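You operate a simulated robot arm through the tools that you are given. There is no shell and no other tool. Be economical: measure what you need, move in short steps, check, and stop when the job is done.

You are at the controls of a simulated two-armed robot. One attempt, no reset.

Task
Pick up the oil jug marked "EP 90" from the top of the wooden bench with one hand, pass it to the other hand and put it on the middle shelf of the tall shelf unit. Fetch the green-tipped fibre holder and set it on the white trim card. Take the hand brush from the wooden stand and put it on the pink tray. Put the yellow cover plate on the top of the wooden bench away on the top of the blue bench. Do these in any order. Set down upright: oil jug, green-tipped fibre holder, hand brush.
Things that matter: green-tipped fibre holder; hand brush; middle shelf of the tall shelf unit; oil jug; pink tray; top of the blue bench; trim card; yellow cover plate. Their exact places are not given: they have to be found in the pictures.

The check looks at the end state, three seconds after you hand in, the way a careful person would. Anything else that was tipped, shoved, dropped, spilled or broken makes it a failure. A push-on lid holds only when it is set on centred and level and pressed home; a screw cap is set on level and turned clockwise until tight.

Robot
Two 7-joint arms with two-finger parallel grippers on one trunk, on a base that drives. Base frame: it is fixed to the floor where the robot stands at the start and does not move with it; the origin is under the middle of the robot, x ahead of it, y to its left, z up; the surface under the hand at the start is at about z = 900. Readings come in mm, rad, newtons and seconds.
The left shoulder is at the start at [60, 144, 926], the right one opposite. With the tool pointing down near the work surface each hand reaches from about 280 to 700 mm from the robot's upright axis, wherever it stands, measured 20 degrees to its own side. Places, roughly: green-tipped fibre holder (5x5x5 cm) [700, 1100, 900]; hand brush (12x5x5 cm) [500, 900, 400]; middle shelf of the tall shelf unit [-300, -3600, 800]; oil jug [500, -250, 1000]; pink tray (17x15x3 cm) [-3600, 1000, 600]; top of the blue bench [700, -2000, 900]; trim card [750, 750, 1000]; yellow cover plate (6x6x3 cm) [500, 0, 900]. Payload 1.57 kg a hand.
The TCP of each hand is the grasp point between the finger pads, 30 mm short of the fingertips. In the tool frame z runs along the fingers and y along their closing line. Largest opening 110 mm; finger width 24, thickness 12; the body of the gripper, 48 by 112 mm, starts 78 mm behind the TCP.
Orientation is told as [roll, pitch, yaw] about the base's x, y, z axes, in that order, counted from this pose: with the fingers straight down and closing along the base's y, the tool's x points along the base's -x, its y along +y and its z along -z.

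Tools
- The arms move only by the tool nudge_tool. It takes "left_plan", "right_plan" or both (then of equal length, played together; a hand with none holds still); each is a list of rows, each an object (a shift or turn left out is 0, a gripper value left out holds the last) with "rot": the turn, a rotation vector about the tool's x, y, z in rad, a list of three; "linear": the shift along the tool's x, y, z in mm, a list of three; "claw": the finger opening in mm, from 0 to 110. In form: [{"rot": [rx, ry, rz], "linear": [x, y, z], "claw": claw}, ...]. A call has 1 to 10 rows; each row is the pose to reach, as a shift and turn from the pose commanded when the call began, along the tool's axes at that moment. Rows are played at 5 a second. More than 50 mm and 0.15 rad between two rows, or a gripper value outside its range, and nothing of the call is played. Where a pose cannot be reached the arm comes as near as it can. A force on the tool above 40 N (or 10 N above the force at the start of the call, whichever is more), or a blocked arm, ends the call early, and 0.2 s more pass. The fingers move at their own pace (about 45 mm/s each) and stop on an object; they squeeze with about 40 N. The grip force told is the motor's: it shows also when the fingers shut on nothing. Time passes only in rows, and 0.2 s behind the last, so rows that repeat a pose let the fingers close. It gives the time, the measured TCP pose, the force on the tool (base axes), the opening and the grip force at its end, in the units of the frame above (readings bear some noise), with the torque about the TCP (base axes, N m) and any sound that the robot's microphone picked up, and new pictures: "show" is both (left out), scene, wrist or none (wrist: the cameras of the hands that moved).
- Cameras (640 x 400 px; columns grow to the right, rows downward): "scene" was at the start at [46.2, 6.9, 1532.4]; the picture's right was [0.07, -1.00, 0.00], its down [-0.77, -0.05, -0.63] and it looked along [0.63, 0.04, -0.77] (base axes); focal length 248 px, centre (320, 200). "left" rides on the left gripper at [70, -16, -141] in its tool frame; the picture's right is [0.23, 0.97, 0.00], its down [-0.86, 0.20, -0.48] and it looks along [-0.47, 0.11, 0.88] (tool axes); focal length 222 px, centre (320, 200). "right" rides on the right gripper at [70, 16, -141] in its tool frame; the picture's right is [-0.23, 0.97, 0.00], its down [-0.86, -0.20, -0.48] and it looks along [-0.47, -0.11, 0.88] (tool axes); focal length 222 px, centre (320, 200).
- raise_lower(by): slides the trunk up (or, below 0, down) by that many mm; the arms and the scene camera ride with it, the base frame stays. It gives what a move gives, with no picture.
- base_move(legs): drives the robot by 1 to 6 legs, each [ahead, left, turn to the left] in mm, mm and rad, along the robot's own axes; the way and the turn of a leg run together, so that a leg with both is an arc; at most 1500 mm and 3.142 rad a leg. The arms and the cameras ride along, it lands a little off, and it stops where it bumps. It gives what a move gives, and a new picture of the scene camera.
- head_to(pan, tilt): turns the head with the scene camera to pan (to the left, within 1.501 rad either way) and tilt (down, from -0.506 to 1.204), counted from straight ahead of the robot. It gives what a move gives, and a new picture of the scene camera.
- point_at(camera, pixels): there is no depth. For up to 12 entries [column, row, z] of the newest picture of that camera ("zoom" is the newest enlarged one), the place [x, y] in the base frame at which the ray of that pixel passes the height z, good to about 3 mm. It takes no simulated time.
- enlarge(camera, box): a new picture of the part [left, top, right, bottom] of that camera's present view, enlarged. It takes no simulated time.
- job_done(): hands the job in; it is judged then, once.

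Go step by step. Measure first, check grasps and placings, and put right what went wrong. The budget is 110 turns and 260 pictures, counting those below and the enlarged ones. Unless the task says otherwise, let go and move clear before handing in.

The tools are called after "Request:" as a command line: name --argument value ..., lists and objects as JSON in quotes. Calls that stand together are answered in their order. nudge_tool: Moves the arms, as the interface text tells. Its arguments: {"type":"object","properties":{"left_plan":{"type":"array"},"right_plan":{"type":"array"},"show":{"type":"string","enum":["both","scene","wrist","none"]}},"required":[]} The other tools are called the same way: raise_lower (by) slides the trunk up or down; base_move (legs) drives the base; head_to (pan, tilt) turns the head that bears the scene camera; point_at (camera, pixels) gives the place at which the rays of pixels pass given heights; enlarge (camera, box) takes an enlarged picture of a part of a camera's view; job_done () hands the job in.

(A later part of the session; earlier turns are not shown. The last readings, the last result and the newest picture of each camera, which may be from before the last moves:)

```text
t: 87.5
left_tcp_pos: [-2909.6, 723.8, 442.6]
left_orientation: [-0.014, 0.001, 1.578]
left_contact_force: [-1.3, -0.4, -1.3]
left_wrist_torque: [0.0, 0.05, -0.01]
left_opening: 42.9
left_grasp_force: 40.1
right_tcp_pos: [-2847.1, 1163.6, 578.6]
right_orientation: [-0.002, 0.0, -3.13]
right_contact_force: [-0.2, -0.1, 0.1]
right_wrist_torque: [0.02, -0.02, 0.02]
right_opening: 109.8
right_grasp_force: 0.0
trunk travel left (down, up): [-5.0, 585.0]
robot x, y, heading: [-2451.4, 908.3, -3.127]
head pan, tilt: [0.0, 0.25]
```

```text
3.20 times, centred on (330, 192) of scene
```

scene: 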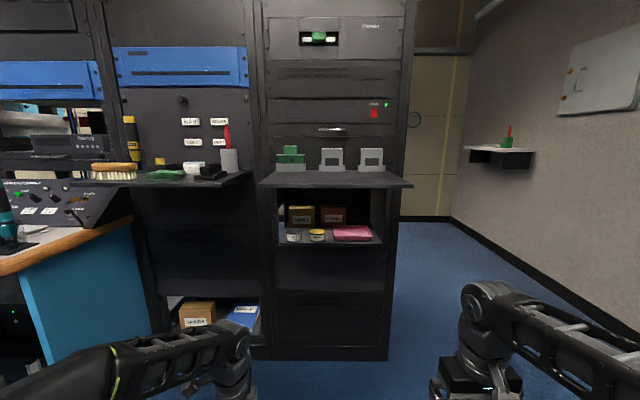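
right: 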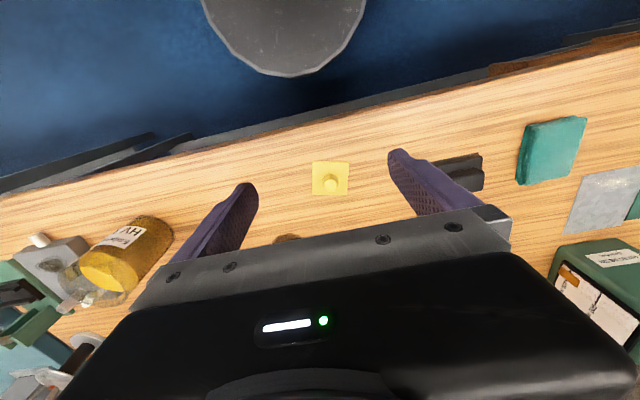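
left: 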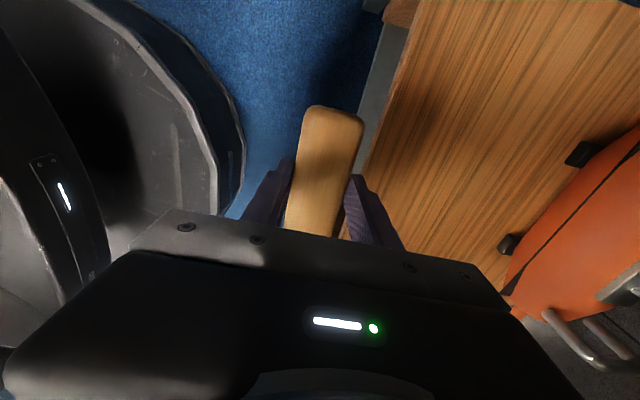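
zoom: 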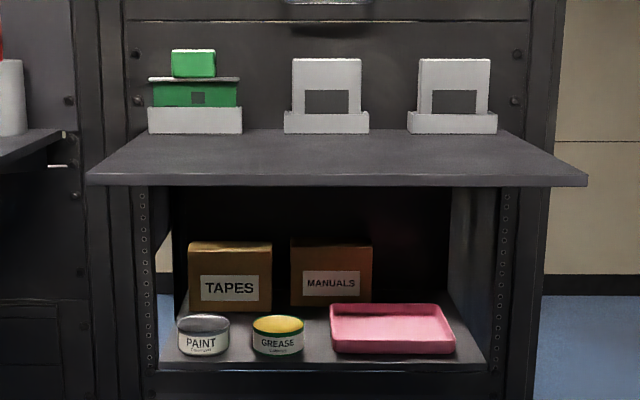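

Request:
point_at --camera "zoom" --pixels '[[333, 352, 600], [333, 352, 620], [333, 352, 640], [455, 353, 620], [438, 305, 650], [330, 305, 650], [160, 368, 620], [488, 368, 620], [87, 180, 840], [588, 182, 840], [588, 182, 800], [588, 182, 860]]'

```text
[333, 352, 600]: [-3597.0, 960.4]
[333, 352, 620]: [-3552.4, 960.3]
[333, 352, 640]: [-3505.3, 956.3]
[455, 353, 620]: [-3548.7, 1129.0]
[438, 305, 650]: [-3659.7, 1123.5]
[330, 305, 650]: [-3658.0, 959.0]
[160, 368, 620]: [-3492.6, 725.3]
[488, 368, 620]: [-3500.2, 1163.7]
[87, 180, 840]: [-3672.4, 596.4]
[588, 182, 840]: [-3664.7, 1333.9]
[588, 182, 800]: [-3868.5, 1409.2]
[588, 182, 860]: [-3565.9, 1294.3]
```

Triangulating: shelf plane z≈622, tray front ≈ x −3535 (y 960–1128), upper shelf z≈930 with its edge at x≈−3200. The hand must go in tilted, so I'll do a left→right handover with the right hand pitched forward. First turn the left hand so the brush points forward, in front of the chest.

Request:
nudge_tool --left_plan '[{"rot": [0, 0, -0.149], "linear": [-15, 2, -12]}, {"rot": [0, 0, -0.298], "linear": [-30, 4, -24]}, {"rot": [0, 0, -0.447], "linear": [-45, 6, -36]}, {"rot": [0, 0, -0.596], "linear": [-60, 8, -48]}, {"rot": [0, 0, -0.745], "linear": [-75, 10, -60]}, {"rot": [0, 0, -0.894], "linear": [-90, 12, -72]}, {"rot": [0, 0, -1.043], "linear": [-105, 14, -84]}, {"rot": [0, 0, -1.192], "linear": [-120, 16, -96]}, {"rot": [0, 0, -1.341], "linear": [-135, 18, -108]}, {"rot": [0, 0, -1.49], "linear": [-150, 20, -118]}]' --right_plan '[{"rot": [0, -0.13, 0]}, {"rot": [0, -0.26, 0]}, {"rot": [0, -0.39, 0]}, {"rot": [0, -0.52, 0]}, {"rot": [0, -0.65, 0]}, {"rot": [0, -0.78, 0]}, {"rot": [0, -0.9, 0]}, {"rot": [0, -1.0, 0]}, {"rot": [0, -1.05, 0]}, {"rot": [0, -1.05, 0]}]'

```text
t: 89.7
left_tcp_pos: [-2933.9, 873.7, 561.2]
left_orientation: [0.002, 0.016, 3.073]
left_contact_force: [-0.5, 0.4, -1.7]
left_wrist_torque: [0.01, 0.02, -0.02]
left_opening: 43.2
left_grasp_force: 40.0
right_tcp_pos: [-2881.7, 1183.7, 622.1]
right_orientation: [-0.001, -1.048, -3.129]
right_contact_force: [-0.3, 0.0, -0.1]
right_wrist_torque: [0.01, 0.0, -0.02]
right_opening: 109.9
right_grasp_force: 0.1
right hand out of reach, approached as far as the arm can: row 7, 8, 9, 10
trunk travel left (down, up): [-5.0, 585.0]
robot x, y, heading: [-2454.2, 907.4, -3.131]
head pan, tilt: [0.0, 0.25]
```

scene: 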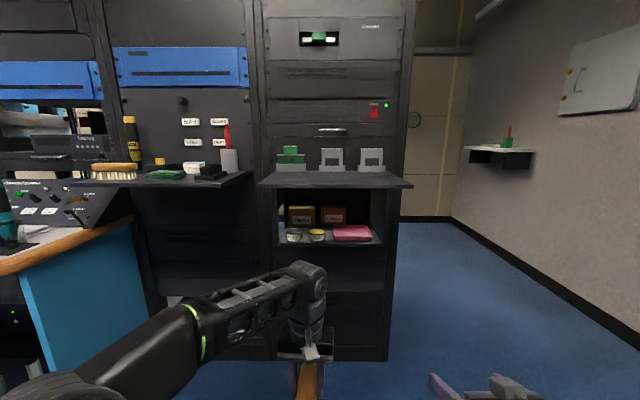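
right: 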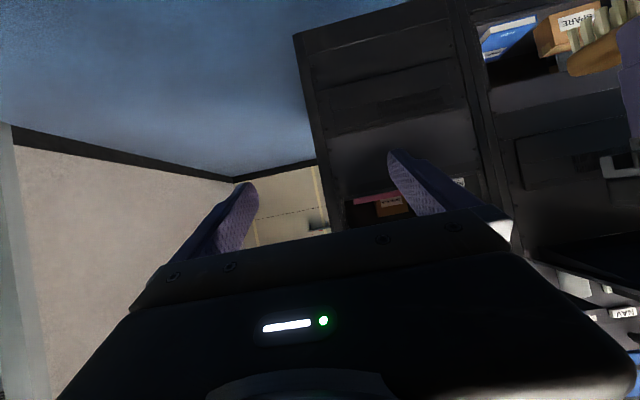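
left: 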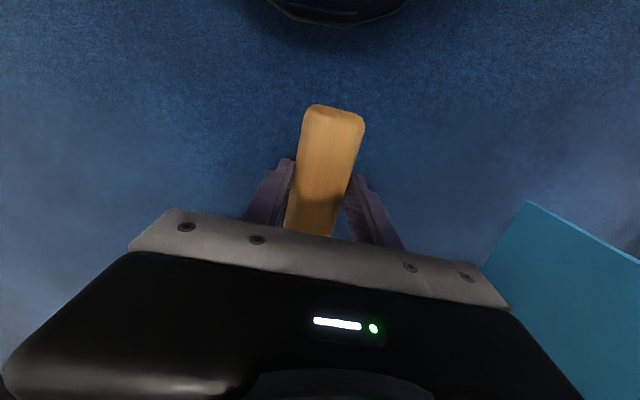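

Right tilt reached. Now move the left hand a bit forward and lower, then bring the tilted right hand behind the brush.

Request:
nudge_tool --left_plan '[{"rot": [0, -0.016, -0.079], "linear": [-25, 0, 20]}, {"rot": [0, -0.016, -0.079], "linear": [-50, 0, 40]}, {"rot": [0, -0.016, -0.079], "linear": [-70, 0, 61]}, {"rot": [0, -0.016, -0.079], "linear": [-70, 0, 61]}, {"rot": [0, -0.016, -0.079], "linear": [-70, 0, 61]}, {"rot": [0, -0.016, -0.079], "linear": [-70, 0, 61]}, {"rot": [0, -0.016, -0.079], "linear": [-70, 0, 61]}, {"rot": [0, -0.016, -0.079], "linear": [-70, 0, 61]}, {"rot": [0, -0.016, -0.079], "linear": [-70, 0, 61]}, {"rot": [0, -0.016, -0.079], "linear": [-70, 0, 61]}]' --right_plan '[{"linear": [0, 0, 0], "claw": 85}, {"linear": [10, 0, 5]}, {"linear": [20, 0, 10]}, {"linear": [28, 45, 15]}, {"linear": [36, 90, 20]}, {"linear": [44, 135, 25]}, {"linear": [52, 180, 30]}, {"linear": [60, 225, 35]}, {"linear": [67, 268, 38]}, {"linear": [71, 310, 40]}]'

```text
t: 91.6
left_tcp_pos: [-3003.9, 883.3, 492.1]
left_orientation: [0.012, 0.005, -3.135]
left_contact_force: [0.1, 0.8, -1.1]
left_wrist_torque: [-0.02, -0.04, 0.01]
left_opening: 43.0
left_grasp_force: 40.2
right_tcp_pos: [-2878.7, 921.7, 523.4]
right_orientation: [0.257, -0.892, 2.994]
right_contact_force: [-0.3, 1.2, -0.1]
right_wrist_torque: [0.01, -0.02, 0.02]
right_opening: 84.9
right_grasp_force: 0.0
right hand out of reach, approached as far as the arm can: row 2, 3, 4, 5, 6, 7, 8
trunk travel left (down, up): [-5.0, 585.0]
robot x, y, heading: [-2456.6, 909.2, -3.126]
head pan, tilt: [0.0, 0.25]
stopped in row 9 (right hand): the arm was blocked; the commanded pose is now the measured one
```

scene: 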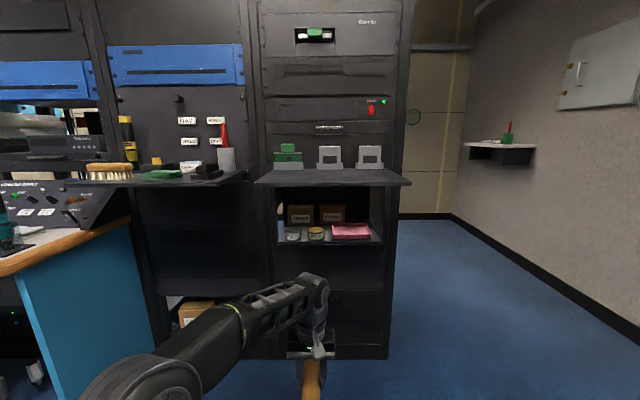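
right: 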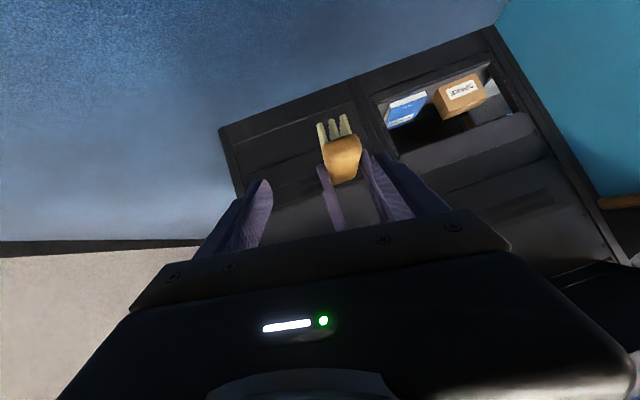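
left: 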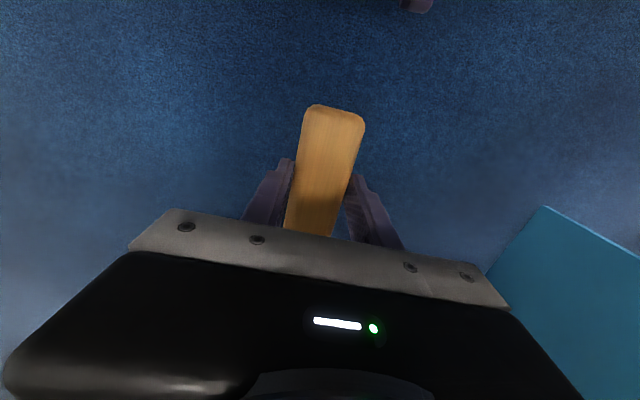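

The right arm hit its inner limit there. Better: hold the brush crosswise in the left hand and let the right hand point inward from the right. First withdraw the right hand to the right and straighten it.

Request:
nudge_tool --right_plan '[{"linear": [0, -30, -10]}, {"linear": [0, -70, -20]}, {"linear": [0, -110, -25]}, {"linear": [0, -150, -30]}, {"linear": [0, -190, -30]}, {"rot": [0.13, 0, 0], "linear": [0, -230, -30]}, {"rot": [0.257, 0, 0], "linear": [0, -260, -30]}]' --show "none"

Request:
nudge_tool --right_plan '[{"rot": [0, 0.14, 0]}, {"rot": [0, 0.28, 0]}, {"rot": [0, 0.42, 0]}, {"rot": [0, 0.56, 0]}, {"rot": [0, 0.7, 0]}, {"rot": [0, 0.8, 0]}, {"rot": [0, 0.89, 0]}]' --show "scene"

```text
t: 93.2
left_tcp_pos: [-3001.5, 878.6, 498.3]
left_orientation: [0.001, 0.0, -3.135]
left_contact_force: [-0.5, 1.7, -1.1]
left_wrist_torque: [-0.03, 0.02, 0.0]
left_opening: 43.2
left_grasp_force: 39.7
right_tcp_pos: [-2912.8, 1192.3, 545.1]
right_orientation: [-0.027, -0.907, 3.014]
right_contact_force: [-0.4, 0.5, 0.4]
right_wrist_torque: [-0.02, -0.04, 0.01]
right_opening: 84.9
right_grasp_force: 0.1
right hand out of reach, approached as far as the arm can: row 1, 2, 3, 4, 5, 6, 7
trunk travel left (down, up): [-5.0, 585.0]
robot x, y, heading: [-2456.6, 907.6, -3.13]
head pan, tilt: [0.0, 0.25]
```

```text
t: 94.8
left_tcp_pos: [-3001.8, 879.8, 497.3]
left_orientation: [0.002, -0.001, -3.136]
left_contact_force: [0.0, -0.5, -1.1]
left_wrist_torque: [-0.02, -0.02, 0.04]
left_opening: 43.1
left_grasp_force: 40.1
right_tcp_pos: [-2914.3, 1192.6, 542.7]
right_orientation: [-0.015, -0.018, 2.991]
right_contact_force: [1.2, -0.3, 1.3]
right_wrist_torque: [-0.01, 0.02, -0.01]
right_opening: 84.9
right_grasp_force: 0.0
trunk travel left (down, up): [-5.0, 585.0]
robot x, y, heading: [-2454.4, 908.4, -3.128]
head pan, tilt: [0.0, 0.25]
```

scene: 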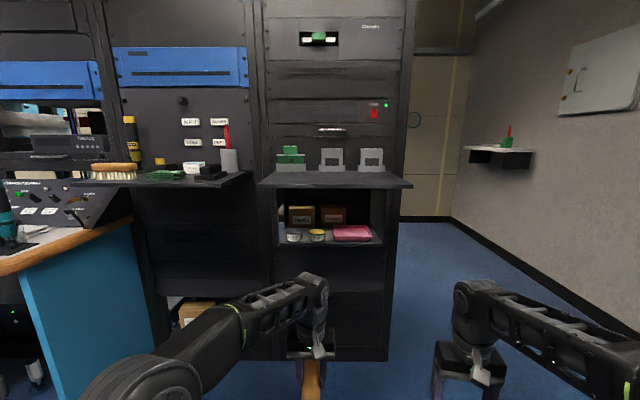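

Now turn the left hand a quarter so the brush lies crosswise, and the right hand a quarter the other way.

Request:
nudge_tool --left_plan '[{"rot": [0, 0, 0.149], "linear": [8, 5, -2]}, {"rot": [0, 0, 0.298], "linear": [16, 10, -4]}, {"rot": [0, 0, 0.447], "linear": [24, 15, -6]}, {"rot": [0, 0, 0.596], "linear": [32, 20, -8]}, {"rot": [0, 0, 0.745], "linear": [40, 25, -10]}, {"rot": [0, 0, 0.894], "linear": [48, 30, -12]}, {"rot": [0, 0, 1.043], "linear": [56, 35, -14]}, {"rot": [0, 0, 1.192], "linear": [64, 40, -16]}, {"rot": [0, 0, 1.341], "linear": [72, 45, -18]}, {"rot": [0, 0, 1.49], "linear": [77, 50, -20]}]' --right_plan '[{"rot": [0, 0, -0.149]}, {"rot": [0, 0, -0.298]}, {"rot": [0, 0, -0.447]}, {"rot": [0, 0, -0.596]}, {"rot": [0, 0, -0.745]}, {"rot": [0, 0, -0.894]}, {"rot": [0, 0, -1.043]}, {"rot": [0, 0, -1.192]}, {"rot": [0, 0, -1.341]}, {"rot": [0, 0, -1.49]}]' --show "none"

Request:
nudge_tool --left_plan '[{"rot": [0, 0, 0.07]}, {"rot": [0, 0, 0.07]}]' --right_plan '[{"rot": [0, 0, -0.12]}, {"rot": [0, 0, -0.237]}]' --show "scene"

```text
t: 97.0
left_tcp_pos: [-2924.1, 830.5, 516.4]
left_orientation: [0.003, 0.002, 1.656]
left_contact_force: [-0.4, 0.5, -1.2]
left_wrist_torque: [0.0, 0.03, -0.03]
left_opening: 43.1
left_grasp_force: 40.0
right_tcp_pos: [-2913.0, 1193.2, 542.3]
right_orientation: [-0.02, 0.013, -1.799]
right_contact_force: [0.5, -0.4, -0.8]
right_wrist_torque: [-0.01, -0.02, -0.03]
right_opening: 85.1
right_grasp_force: 0.1
trunk travel left (down, up): [-5.0, 585.0]
robot x, y, heading: [-2454.9, 903.6, -3.129]
head pan, tilt: [0.0, 0.25]
```

```text
t: 97.6
left_tcp_pos: [-2924.4, 830.8, 517.1]
left_orientation: [0.001, 0.003, 1.591]
left_contact_force: [-0.9, 0.6, -0.5]
left_wrist_torque: [-0.02, 0.03, -0.01]
left_opening: 43.1
left_grasp_force: 39.5
right_tcp_pos: [-2913.9, 1193.6, 542.5]
right_orientation: [-0.019, 0.019, -1.563]
right_contact_force: [0.0, 0.0, -0.3]
right_wrist_torque: [0.0, -0.02, -0.01]
right_opening: 85.2
right_grasp_force: 0.1
trunk travel left (down, up): [-5.0, 585.0]
robot x, y, heading: [-2455.5, 909.4, -3.133]
head pan, tilt: [0.0, 0.25]
```

scene: 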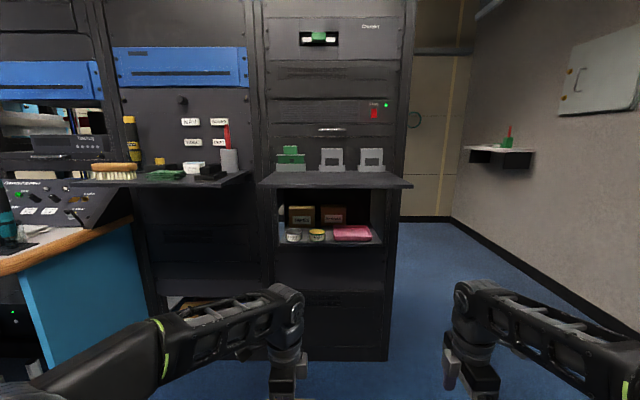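

Both hands turned. Now pitch the right hand 60° so it points inward-down.

Request:
nudge_tool --right_plan '[{"rot": [0, -0.14, 0], "linear": [0, 0, -5]}, {"rot": [0, -0.28, 0], "linear": [0, 0, -10]}, {"rot": [-0.005, -0.42, 0], "linear": [0, 0, -15]}, {"rot": [-0.01, -0.56, 0], "linear": [0, 0, -20]}, {"rot": [-0.015, -0.7, 0], "linear": [0, 0, -25]}, {"rot": [-0.015, -0.84, 0], "linear": [0, 0, -30]}, {"rot": [-0.015, -0.96, 0], "linear": [0, 0, -35]}, {"rot": [-0.015, -1.065, 0], "linear": [0, 0, -35]}]'

```text
t: 99.4
left_tcp_pos: [-2923.8, 831.1, 517.1]
left_orientation: [0.002, 0.002, 1.588]
left_contact_force: [-0.7, -0.7, -0.3]
left_wrist_torque: [0.0, -0.01, 0.01]
left_opening: 43.0
left_grasp_force: 40.0
right_tcp_pos: [-2958.9, 1212.0, 557.5]
right_orientation: [0.029, -0.96, -1.78]
right_contact_force: [-1.2, -0.3, 0.8]
right_wrist_torque: [0.02, -0.01, 0.01]
right_opening: 85.1
right_grasp_force: 0.1
right hand out of reach, approached as far as the arm can: row 4, 5, 6, 7, 8
trunk travel left (down, up): [-5.0, 585.0]
robot x, y, heading: [-2458.8, 908.7, -3.127]
head pan, tilt: [0.0, 0.25]
```

scene: 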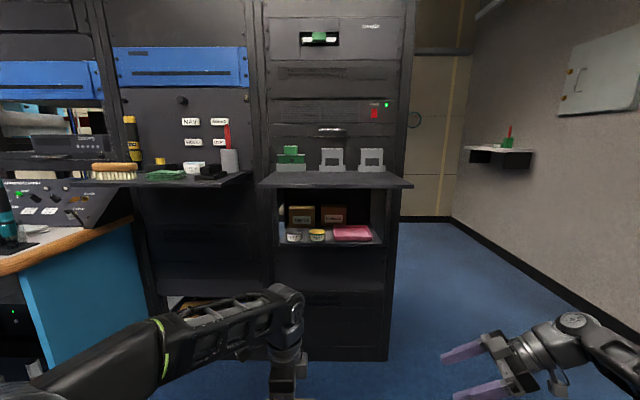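
right: 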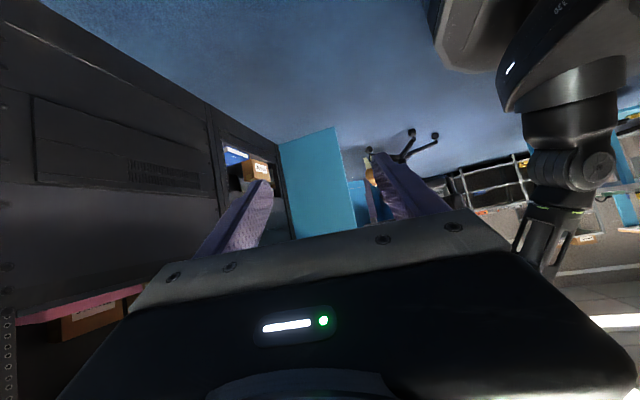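

The wrist limit favours a direction partly forward. I'll use a 60° diagonal instead: turn the left hand another 0.52 rad and bring the right hand to a pre-grasp pose behind the brush's rear end.

Request:
nudge_tool --left_plan '[{"rot": [0, 0, 0.13], "linear": [-3, 9, -12]}, {"rot": [0, 0, 0.26], "linear": [-5, 17, -24]}, {"rot": [0, 0, 0.39], "linear": [-8, 26, -36]}, {"rot": [0, 0, 0.52], "linear": [-10, 34, -48]}, {"rot": [0, 0, 0.52], "linear": [-10, 34, -48]}, {"rot": [0, 0, 0.52], "linear": [-10, 34, -48]}, {"rot": [0, 0, 0.52], "linear": [-10, 34, -48]}, {"rot": [0, 0, 0.52], "linear": [-10, 34, -48]}]' --right_plan '[{"rot": [0.03, -0.01, 0.02], "linear": [-22, 14, 21]}, {"rot": [0.07, -0.02, 0.04], "linear": [-44, 28, 43]}, {"rot": [0.1, -0.03, 0.06], "linear": [-66, 43, 64]}, {"rot": [0.135, -0.045, 0.085], "linear": [-88, 57, 85]}, {"rot": [0.17, -0.06, 0.11], "linear": [-111, 72, 107]}, {"rot": [0.2, -0.07, 0.13], "linear": [-133, 86, 128]}, {"rot": [0.235, -0.08, 0.15], "linear": [-155, 100, 150]}, {"rot": [0.27, -0.09, 0.17], "linear": [-177, 114, 171]}]'

```text
t: 101.2
left_tcp_pos: [-2958.2, 838.6, 564.0]
left_orientation: [0.002, 0.005, 1.068]
left_contact_force: [0.9, -0.3, -0.7]
left_wrist_torque: [-0.02, 0.02, -0.04]
left_opening: 43.3
left_grasp_force: 39.2
right_tcp_pos: [-2892.1, 950.4, 605.0]
right_orientation: [0.03, -1.046, -2.101]
right_contact_force: [0.5, 0.7, -0.3]
right_wrist_torque: [0.02, -0.03, 0.02]
right_opening: 84.9
right_grasp_force: 0.0
trunk travel left (down, up): [-5.0, 585.0]
robot x, y, heading: [-2454.3, 905.9, -3.133]
head pan, tilt: [0.0, 0.25]
```

scene: 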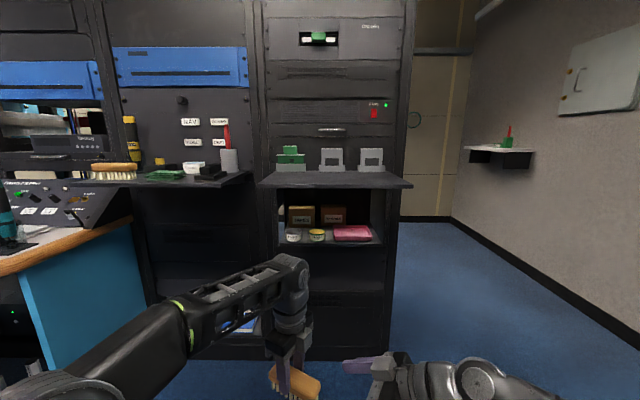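
right: 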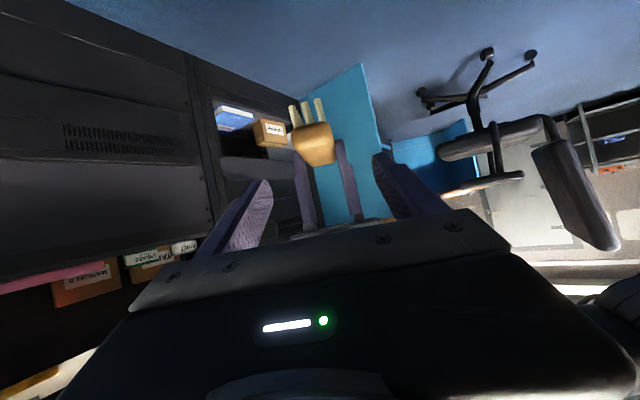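
left: 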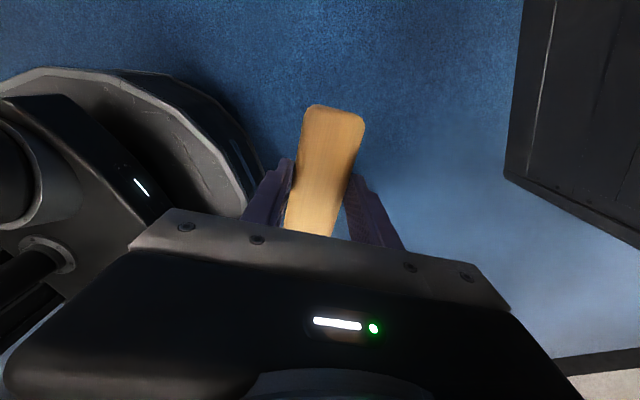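

Excellent alignment. Advance the right hand ~94 mm along its fingers onto the brush's rear end (no closing yet).

Request:
nudge_tool --right_plan '[{"rot": [0.006, 0, -0.014], "linear": [0, -1, 35]}, {"rot": [0.006, 0, -0.014], "linear": [-1, -2, 70]}, {"rot": [0.006, 0, -0.014], "linear": [-1, -2, 94]}]'

Request:
enlarge --camera "right" --box '[200, 60, 440, 260]'

```text
t: 102.0
left_tcp_pos: [-2958.1, 839.5, 562.8]
left_orientation: [0.002, 0.004, 1.069]
left_contact_force: [-0.6, 0.2, -0.3]
left_wrist_torque: [0.0, 0.03, 0.03]
left_opening: 43.0
left_grasp_force: 39.9
right_tcp_pos: [-2932.3, 881.2, 559.8]
right_orientation: [-0.003, -1.046, -2.071]
right_contact_force: [0.2, 0.8, 0.2]
right_wrist_torque: [0.0, 0.01, 0.01]
right_opening: 85.2
right_grasp_force: 0.1
trunk travel left (down, up): [-5.0, 585.0]
robot x, y, heading: [-2454.4, 907.8, -3.131]
head pan, tilt: [0.0, 0.25]
```

scene: 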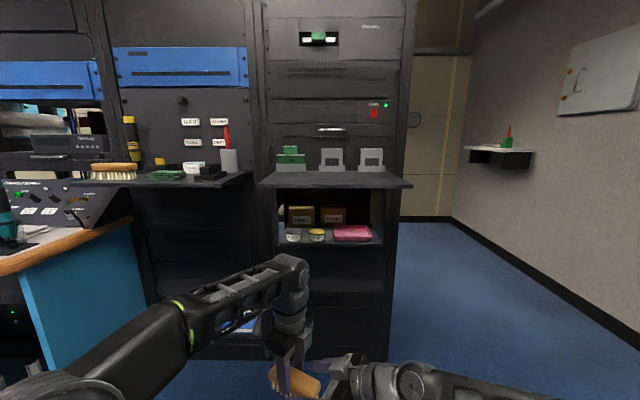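
right: 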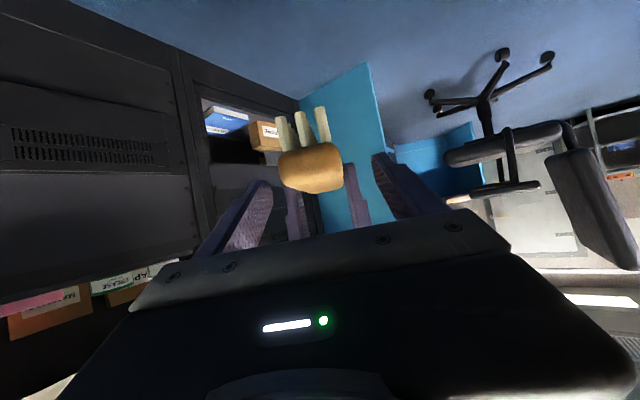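

```text
2.00 times, centred on (320, 160) of right
```

zoom: 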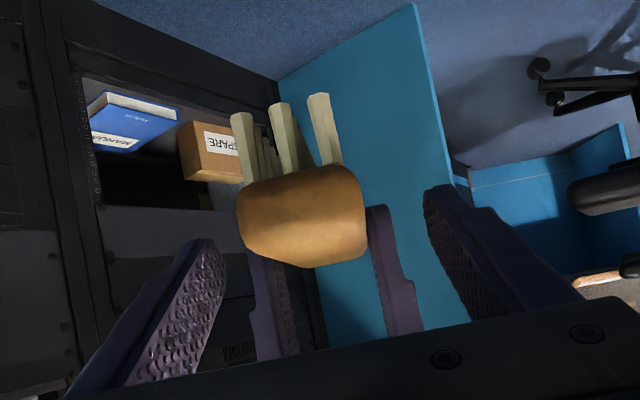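

In the right camera the wood (zoom rows 170–265) lies ~16 mm lower than the right TCP and ~3 mm to one side. Correct that, then close the right hand.

Request:
nudge_tool --right_plan '[{"linear": [8, -2, 2]}, {"linear": [15, -3, 4]}, {"linear": [15, -3, 4], "claw": 30}, {"linear": [15, -3, 4], "claw": 30}, {"linear": [15, -3, 4], "claw": 30}, {"linear": [15, -3, 4], "claw": 30}, {"linear": [15, -3, 4], "claw": 30}]'

Request:
enlarge --camera "right" --box '[200, 60, 440, 260]'

```text
t: 103.6
left_tcp_pos: [-2958.7, 839.4, 564.5]
left_orientation: [0.002, 0.003, 1.068]
left_contact_force: [-4.2, 1.3, -0.9]
left_wrist_torque: [0.06, 0.03, 0.06]
left_opening: 43.0
left_grasp_force: 40.1
right_tcp_pos: [-2932.1, 886.3, 543.5]
right_orientation: [-0.002, -1.045, -2.069]
right_contact_force: [3.4, -2.0, 0.4]
right_wrist_torque: [-0.08, 0.05, 0.12]
right_opening: 43.5
right_grasp_force: 37.4
trunk travel left (down, up): [-5.0, 585.0]
robot x, y, heading: [-2452.8, 905.7, -3.127]
head pan, tilt: [0.0, 0.25]
```

scene: 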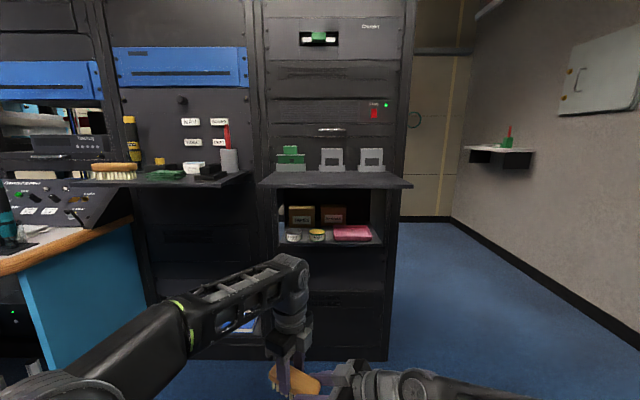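
right: 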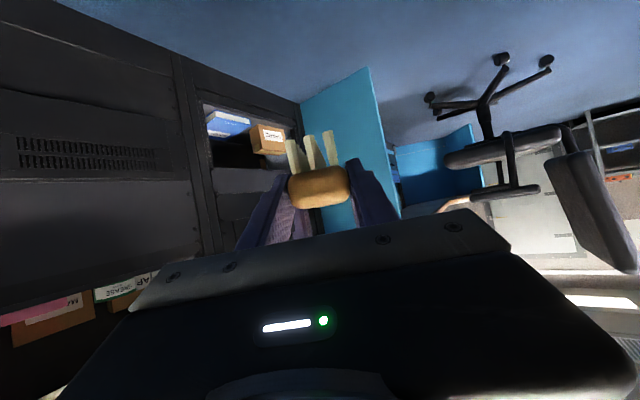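

```text
2.00 times, centred on (320, 160) of right
```

zoom: 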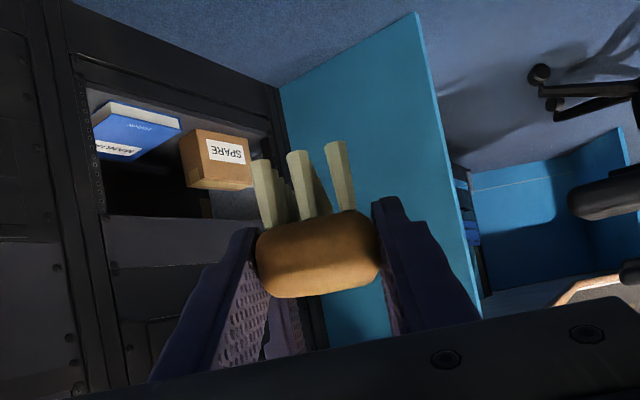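

Both hands hold it at 43 mm. Open the left hand and lift it clear.

Request:
nudge_tool --left_plan '[{"claw": 90}, {"claw": 90}, {"claw": 90}, {"linear": [0, 0, -40]}, {"linear": [0, 0, -80]}, {"linear": [30, 0, -110]}, {"linear": [70, 0, -110]}]'

Request:
enlarge --camera "right" --box '[200, 60, 440, 260]'

```text
t: 105.2
left_tcp_pos: [-2957.6, 838.8, 573.8]
left_orientation: [0.003, 0.005, 1.068]
left_contact_force: [-0.3, -0.6, -1.0]
left_wrist_torque: [0.0, 0.0, -0.01]
left_opening: 89.7
left_grasp_force: 0.0
left hand out of reach, approached as far as the arm can: row 4, 5, 6, 7
right_tcp_pos: [-2931.7, 887.2, 544.8]
right_orientation: [-0.003, -1.044, -2.07]
right_contact_force: [-0.2, -0.1, 0.1]
right_wrist_torque: [0.04, -0.04, 0.01]
right_opening: 43.1
right_grasp_force: 39.9
trunk travel left (down, up): [-5.0, 585.0]
robot x, y, heading: [-2454.7, 908.7, -3.127]
head pan, tilt: [0.0, 0.25]
```

scene: 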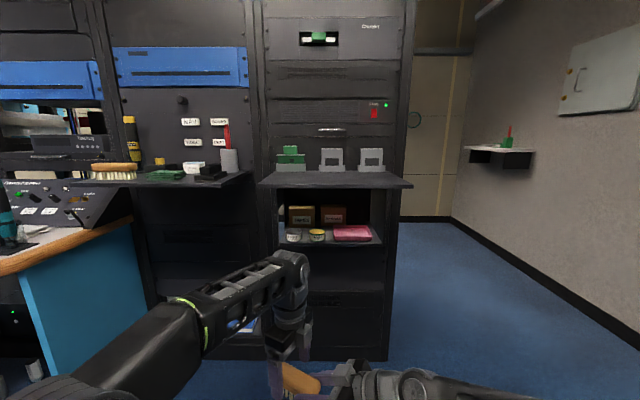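
left: 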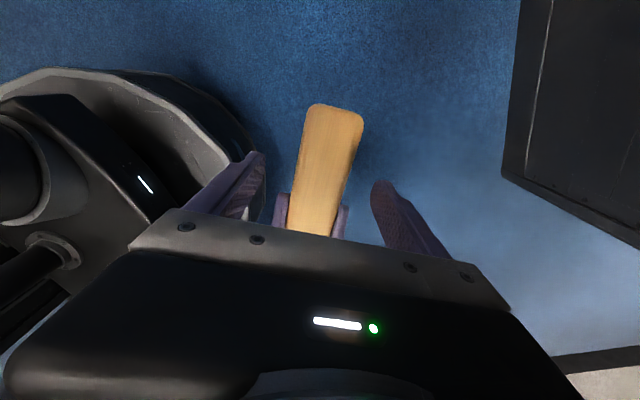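

```text
2.00 times, centred on (320, 160) of right
```

zoom: 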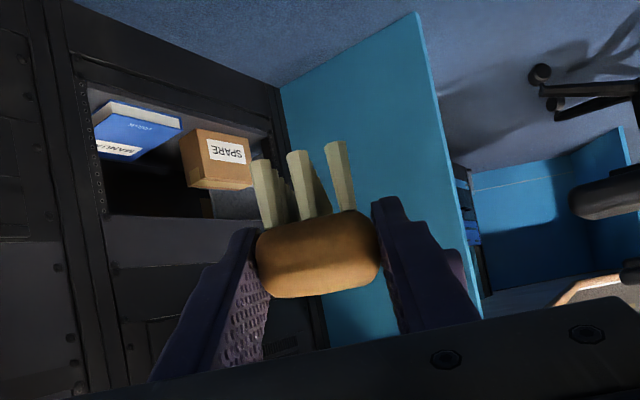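

The right hand holds the brush alone. The left is at its upper reach limit, so slide it off along the brush's axis, away from the right hand.

Request:
nudge_tool --left_plan '[{"linear": [20, 0, 12]}, {"linear": [45, 0, 25]}, {"linear": [70, 0, 35]}, {"linear": [95, 0, 45]}, {"linear": [120, 0, 50]}]'

```text
t: 106.4
left_tcp_pos: [-3018.7, 728.7, 522.3]
left_orientation: [0.001, 0.003, 1.068]
left_contact_force: [0.8, -0.3, 0.9]
left_wrist_torque: [-0.01, 0.01, 0.01]
left_opening: 90.3
left_grasp_force: 0.1
right_tcp_pos: [-2932.7, 887.8, 544.3]
right_orientation: [-0.004, -1.046, -2.07]
right_contact_force: [0.4, 0.1, -0.3]
right_wrist_torque: [0.08, -0.01, 0.0]
right_opening: 43.3
right_grasp_force: 40.2
trunk travel left (down, up): [-5.0, 585.0]
robot x, y, heading: [-2457.8, 908.9, -3.126]
head pan, tilt: [0.0, 0.25]
```

scene: 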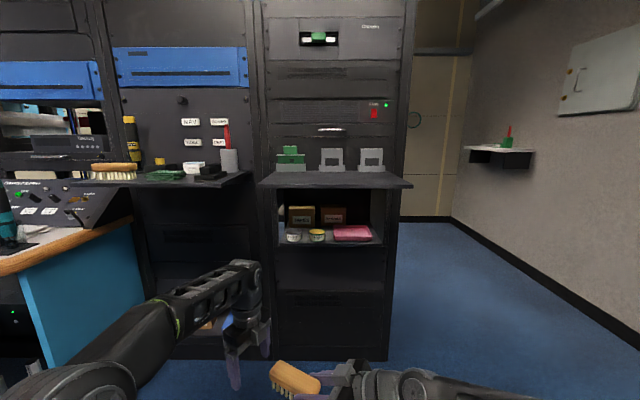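
left: 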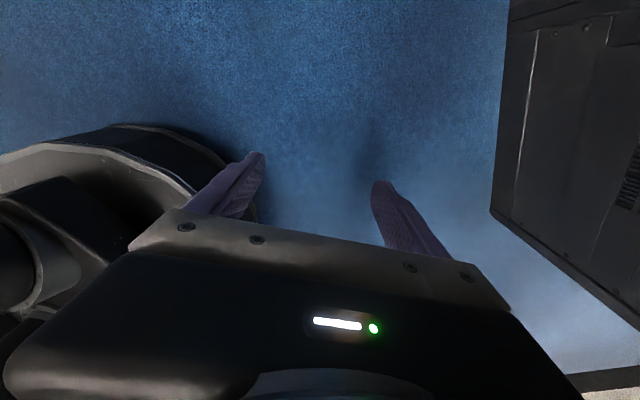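

Now pull the left hand back and swing the right hand straight ahead with the brush pointing forward.

Request:
nudge_tool --left_plan '[{"rot": [0, 0, -0.13], "linear": [-7, -28, 0]}, {"rot": [0, 0, -0.26], "linear": [-14, -55, 0]}, {"rot": [0, 0, -0.39], "linear": [-22, -83, 0]}, {"rot": [0, 0, -0.52], "linear": [-29, -110, 0]}, {"rot": [0, 0, -0.65], "linear": [-36, -138, 0]}, {"rot": [0, 0, -0.78], "linear": [-43, -165, 0]}, {"rot": [0, 0, -0.91], "linear": [-51, -193, 0]}, {"rot": [0, 0, -1.04], "linear": [-58, -221, 0]}]' --right_plan '[{"rot": [0.114, 0, 0.066], "linear": [-1, -14, -17]}, {"rot": [0.228, 0, 0.132], "linear": [-2, -29, -34]}, {"rot": [0.343, 0, 0.198], "linear": [-3, -43, -50]}, {"rot": [0.457, 0, 0.264], "linear": [-4, -57, -67]}, {"rot": [0.571, 0, 0.33], "linear": [-6, -72, -84]}, {"rot": [0.685, 0, 0.396], "linear": [-7, -86, -101]}, {"rot": [0.8, 0, 0.462], "linear": [-8, -100, -118]}, {"rot": [0.914, 0, 0.528], "linear": [-9, -115, -134]}]'

```text
t: 108.2
left_tcp_pos: [-2795.8, 674.9, 521.7]
left_orientation: [0.003, 0.0, 2.109]
left_contact_force: [-0.3, -0.2, 0.0]
left_wrist_torque: [-0.01, -0.02, 0.0]
left_opening: 90.2
left_grasp_force: 0.1
right_tcp_pos: [-2979.8, 1039.6, 618.1]
right_orientation: [-0.006, -1.045, -3.124]
right_contact_force: [0.7, -0.2, -1.3]
right_wrist_torque: [0.02, -0.02, 0.01]
right_opening: 43.3
right_grasp_force: 39.4
right hand out of reach, approached as far as the arm can: row 4, 5
trunk travel left (down, up): [-5.0, 585.0]
robot x, y, heading: [-2453.4, 910.7, -3.13]
head pan, tilt: [0.0, 0.25]
```

scene: 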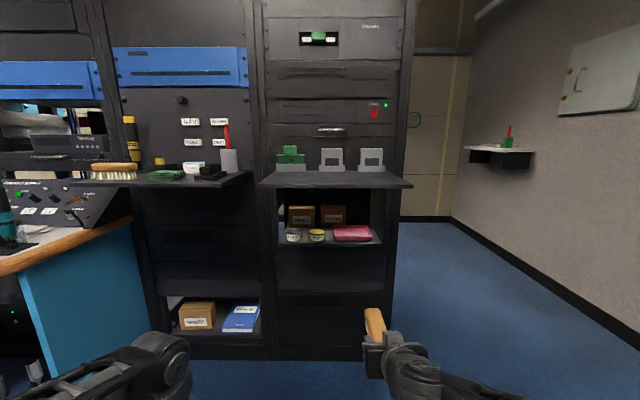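
right: 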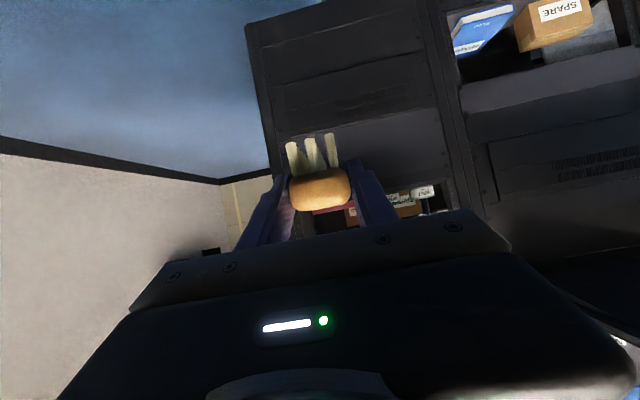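
left: 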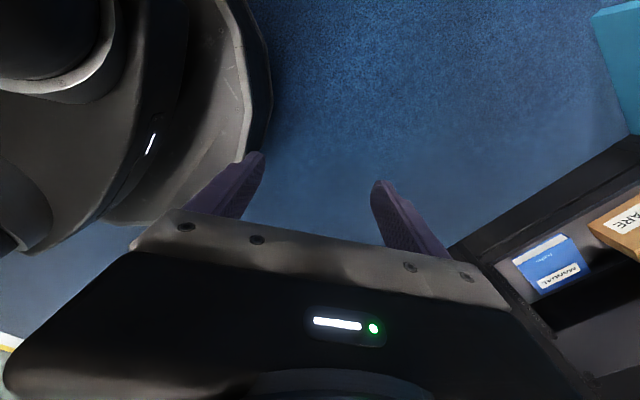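

Right hand is straight and level. Drive 250 mm closer for a precise look at the tray and shelf edge.

Request:
base_move --legs '[[250, 0, 0]]'

Request:
enlarge --camera "scene" --box '[240, 120, 440, 260]'

```text
t: 110.0
left_tcp_pos: [-3046.2, 671.3, 522.0]
left_orientation: [0.003, 0.002, 2.108]
left_contact_force: [-1.0, 0.0, 0.2]
left_wrist_torque: [-0.02, 0.01, -0.01]
left_opening: 89.9
left_grasp_force: 0.0
right_tcp_pos: [-3229.5, 1034.8, 619.7]
right_orientation: [-0.005, -1.048, -3.123]
right_contact_force: [-0.9, -0.1, -1.1]
right_wrist_torque: [-0.02, -0.05, 0.01]
right_opening: 43.2
right_grasp_force: 39.9
trunk travel left (down, up): [-5.0, 585.0]
robot x, y, heading: [-2706.7, 905.4, -3.131]
head pan, tilt: [0.0, 0.25]
```

scene: 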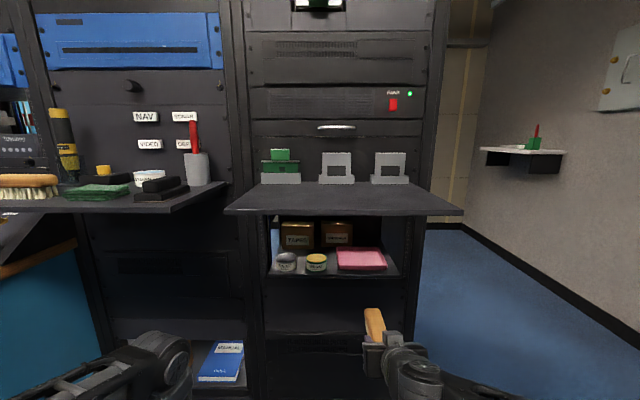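

```text
2.86 times, centred on (340, 190) of scene
```

zoom: 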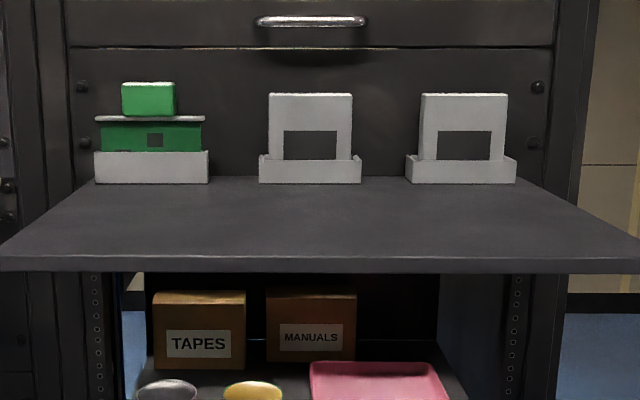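

Triangulating the two standpoints: upper shelf underside z≈868, edge x≈−3197; tray base z≈579, front x≈−3500. Enlarge the tray for accurate corners.

Request:
enlarge --camera "scene" --box '[270, 220, 414, 310]'

```text
4.44 times, centred on (342, 265) of scene
```

zoom: 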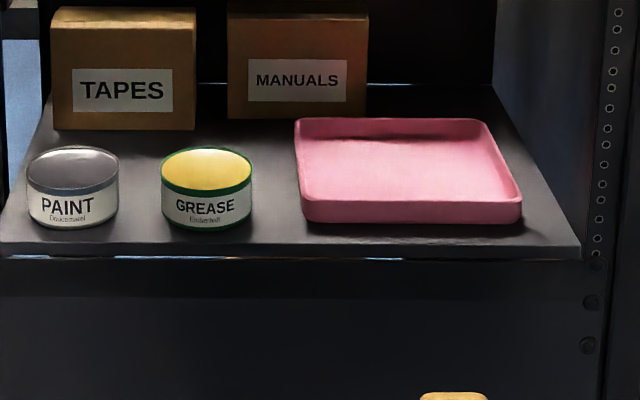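

Request:
point_at --camera "zoom" --pixels '[[305, 221, 580], [520, 223, 580], [302, 200, 608], [522, 202, 608], [294, 119, 608], [480, 119, 608], [305, 221, 590], [294, 119, 620], [10, 245, 580], [575, 248, 580], [235, 118, 580], [455, 392, 630]]'

```text
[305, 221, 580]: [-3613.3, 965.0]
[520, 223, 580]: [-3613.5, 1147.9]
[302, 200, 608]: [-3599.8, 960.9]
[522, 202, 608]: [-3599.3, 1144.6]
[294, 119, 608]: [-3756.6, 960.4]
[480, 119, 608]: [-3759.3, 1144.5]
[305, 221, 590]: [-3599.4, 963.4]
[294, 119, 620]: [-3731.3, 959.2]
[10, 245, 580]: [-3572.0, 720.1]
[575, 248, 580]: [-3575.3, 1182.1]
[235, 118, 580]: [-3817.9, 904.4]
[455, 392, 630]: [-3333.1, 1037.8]
```

Scaling by the tray's 17×15 cm size: tray base z≈622, front x≈−3553, centre ≈[−3626,1046]; upper shelf underside ≈930. Raise the right hand and tilt the brush nose slightly up, then drive closer.

Request:
nudge_tool --right_plan '[{"rot": [0, -0.06, 0], "linear": [-25, -4, -14]}, {"rot": [0, -0.12, 0], "linear": [-50, -8, -28]}, {"rot": [0, -0.17, 0], "linear": [-74, -11, -42]}]' --show "none"

Request:
base_move --legs '[[175, 0, 0]]'

Request:
enlarge --camera "scene" --box '[260, 220, 452, 340]'

```text
t: 110.8
left_tcp_pos: [-3045.6, 672.2, 522.1]
left_orientation: [0.004, 0.0, 2.11]
left_contact_force: [-0.3, 0.7, 0.0]
left_wrist_torque: [0.01, 0.03, 0.02]
left_opening: 90.1
left_grasp_force: 0.2
right_tcp_pos: [-3230.2, 1046.6, 702.5]
right_orientation: [-0.014, -1.215, -3.115]
right_contact_force: [-0.3, 0.5, -0.9]
right_wrist_torque: [0.04, -0.05, 0.03]
right_opening: 43.4
right_grasp_force: 39.6
trunk travel left (down, up): [-5.0, 585.0]
robot x, y, heading: [-2702.8, 904.7, -3.128]
head pan, tilt: [0.0, 0.25]
```

```text
t: 112.3
left_tcp_pos: [-3222.3, 670.4, 522.9]
left_orientation: [0.003, -0.002, 2.107]
left_contact_force: [0.6, 0.0, -0.5]
left_wrist_torque: [0.0, 0.0, 0.03]
left_opening: 90.0
left_grasp_force: 0.1
right_tcp_pos: [-3405.1, 1044.9, 703.0]
right_orientation: [-0.009, -1.216, -3.12]
right_contact_force: [-0.9, 0.5, -1.2]
right_wrist_torque: [0.05, -0.06, 0.01]
right_opening: 43.5
right_grasp_force: 40.3
trunk travel left (down, up): [-5.0, 585.0]
robot x, y, heading: [-2880.7, 904.3, -3.13]
head pan, tilt: [0.0, 0.25]
```

scene: 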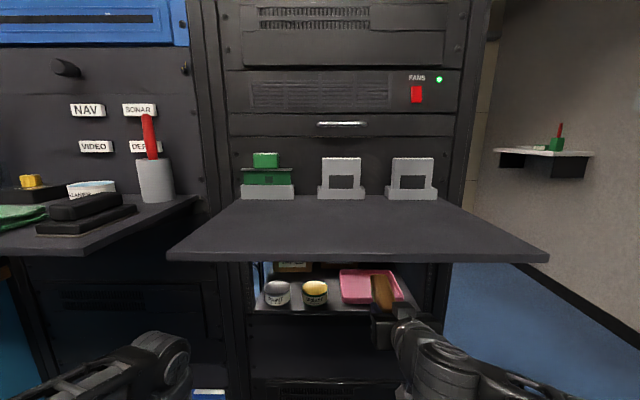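

```text
3.33 times, centred on (356, 280) of scene
```

zoom: 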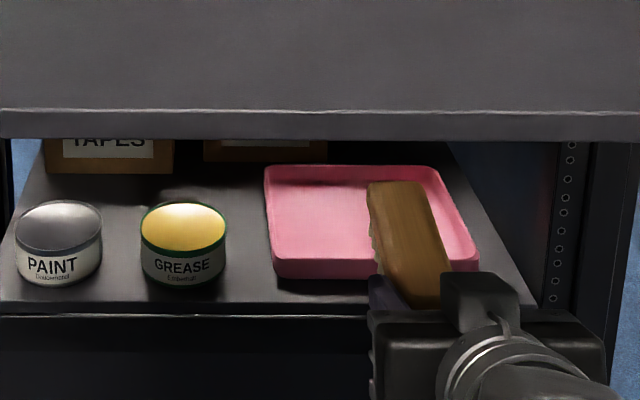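

Clear view now. Measure the tray and calibrate against the brush's known position.

Request:
point_at --camera "zoom" --pixels '[[277, 278, 622], [478, 271, 622], [273, 262, 650], [478, 252, 650], [265, 167, 650], [433, 167, 650], [400, 182, 731], [369, 185, 731], [432, 183, 731], [10, 305, 618], [277, 278, 610], [265, 167, 638]]'

```text
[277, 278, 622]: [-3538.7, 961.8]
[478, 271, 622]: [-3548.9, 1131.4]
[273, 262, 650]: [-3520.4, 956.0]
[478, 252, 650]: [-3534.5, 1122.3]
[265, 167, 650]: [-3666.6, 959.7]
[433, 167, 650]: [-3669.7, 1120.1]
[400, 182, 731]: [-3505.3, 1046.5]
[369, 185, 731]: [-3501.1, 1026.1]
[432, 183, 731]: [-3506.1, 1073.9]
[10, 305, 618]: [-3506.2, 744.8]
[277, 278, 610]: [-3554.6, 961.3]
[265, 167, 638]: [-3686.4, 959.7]
```

The brush projects where expected, so calibration is good. Tray interior centre ≈[−3598,1042]. Move the brush 140 mm forward over the tray, still nose-up.

Request:
nudge_tool --right_plan '[{"linear": [-14, 0, 38]}, {"linear": [-28, 1, 75]}, {"linear": [-40, 1, 108]}, {"linear": [-48, 1, 131]}]'

Request:
enlarge --camera "scene" --box '[260, 220, 452, 340]'

```text
t: 113.3
left_tcp_pos: [-3224.0, 669.6, 522.1]
left_orientation: [0.005, 0.0, 2.106]
left_contact_force: [-0.5, -0.3, 0.6]
left_wrist_torque: [-0.01, 0.02, 0.02]
left_opening: 89.8
left_grasp_force: 0.0
right_tcp_pos: [-3545.2, 1041.8, 703.6]
right_orientation: [-0.007, -1.218, -3.123]
right_contact_force: [0.1, -1.3, -1.5]
right_wrist_torque: [0.03, -0.04, 0.03]
right_opening: 43.4
right_grasp_force: 40.6
trunk travel left (down, up): [-5.0, 585.0]
robot x, y, heading: [-2882.5, 904.8, -3.126]
head pan, tilt: [0.0, 0.25]
```

scene: 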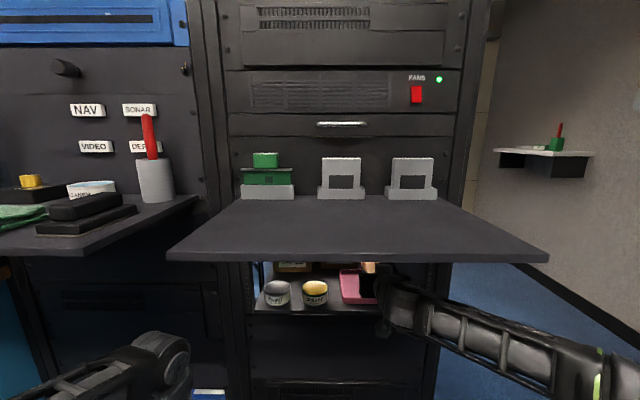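
right: 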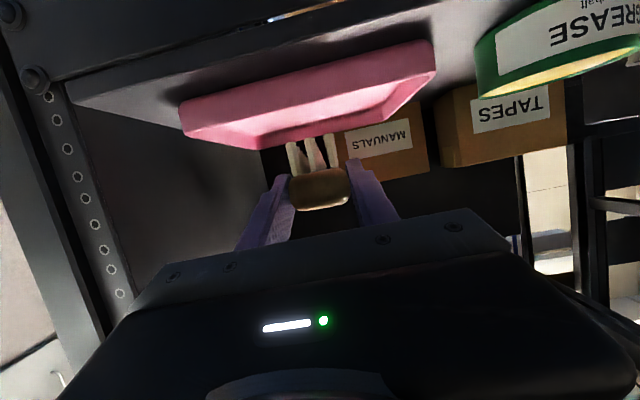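

```text
3.33 times, centred on (356, 280) of scene
```

zoom: 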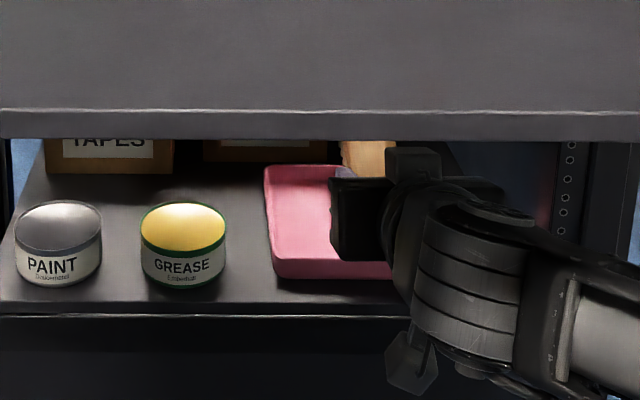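

Brush is over the tray. Cross-check tray front edge with the right camera.

Request:
enlarge --camera "right" --box '[160, 20, 480, 220]'

Request:
point_at --camera "right" --pixels '[[180, 104, 622], [433, 42, 622], [183, 128, 650], [436, 72, 650], [262, 148, 650], [385, 120, 650]]'

```text
2.00 times, centred on (320, 120) of right
```

zoom: 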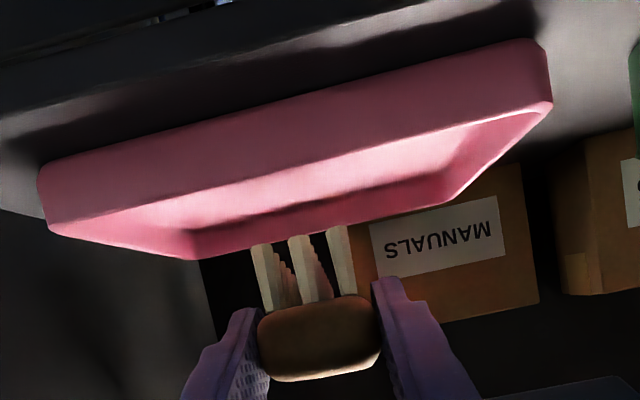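

```text
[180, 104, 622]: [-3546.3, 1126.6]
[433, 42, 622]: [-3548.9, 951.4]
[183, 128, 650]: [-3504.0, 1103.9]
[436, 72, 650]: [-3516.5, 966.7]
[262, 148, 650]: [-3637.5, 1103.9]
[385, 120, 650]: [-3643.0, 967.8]
```

Request:
point_at --camera "right" --pixels '[[183, 130, 645], [436, 74, 645], [258, 150, 645], [380, 120, 645], [183, 130, 642], [436, 74, 642], [258, 150, 642], [380, 120, 642], [304, 146, 661]]'

Request:
point_at --camera "zoom" --pixels '[[52, 230, 645], [552, 105, 645], [195, 258, 645], [455, 200, 645], [330, 225, 627], [40, 170, 622], [540, 40, 622]]'

```text
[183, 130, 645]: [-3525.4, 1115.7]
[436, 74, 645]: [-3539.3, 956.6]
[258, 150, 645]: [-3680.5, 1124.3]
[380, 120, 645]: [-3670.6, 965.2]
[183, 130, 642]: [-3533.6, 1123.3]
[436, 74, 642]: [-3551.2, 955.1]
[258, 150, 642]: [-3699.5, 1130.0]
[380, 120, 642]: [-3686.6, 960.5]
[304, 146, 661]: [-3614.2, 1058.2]
```

```text
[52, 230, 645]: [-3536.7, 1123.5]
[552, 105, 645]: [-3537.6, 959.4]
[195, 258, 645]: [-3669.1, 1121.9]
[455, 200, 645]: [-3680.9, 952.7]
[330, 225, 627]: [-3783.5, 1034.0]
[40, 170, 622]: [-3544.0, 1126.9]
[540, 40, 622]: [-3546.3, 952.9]
```

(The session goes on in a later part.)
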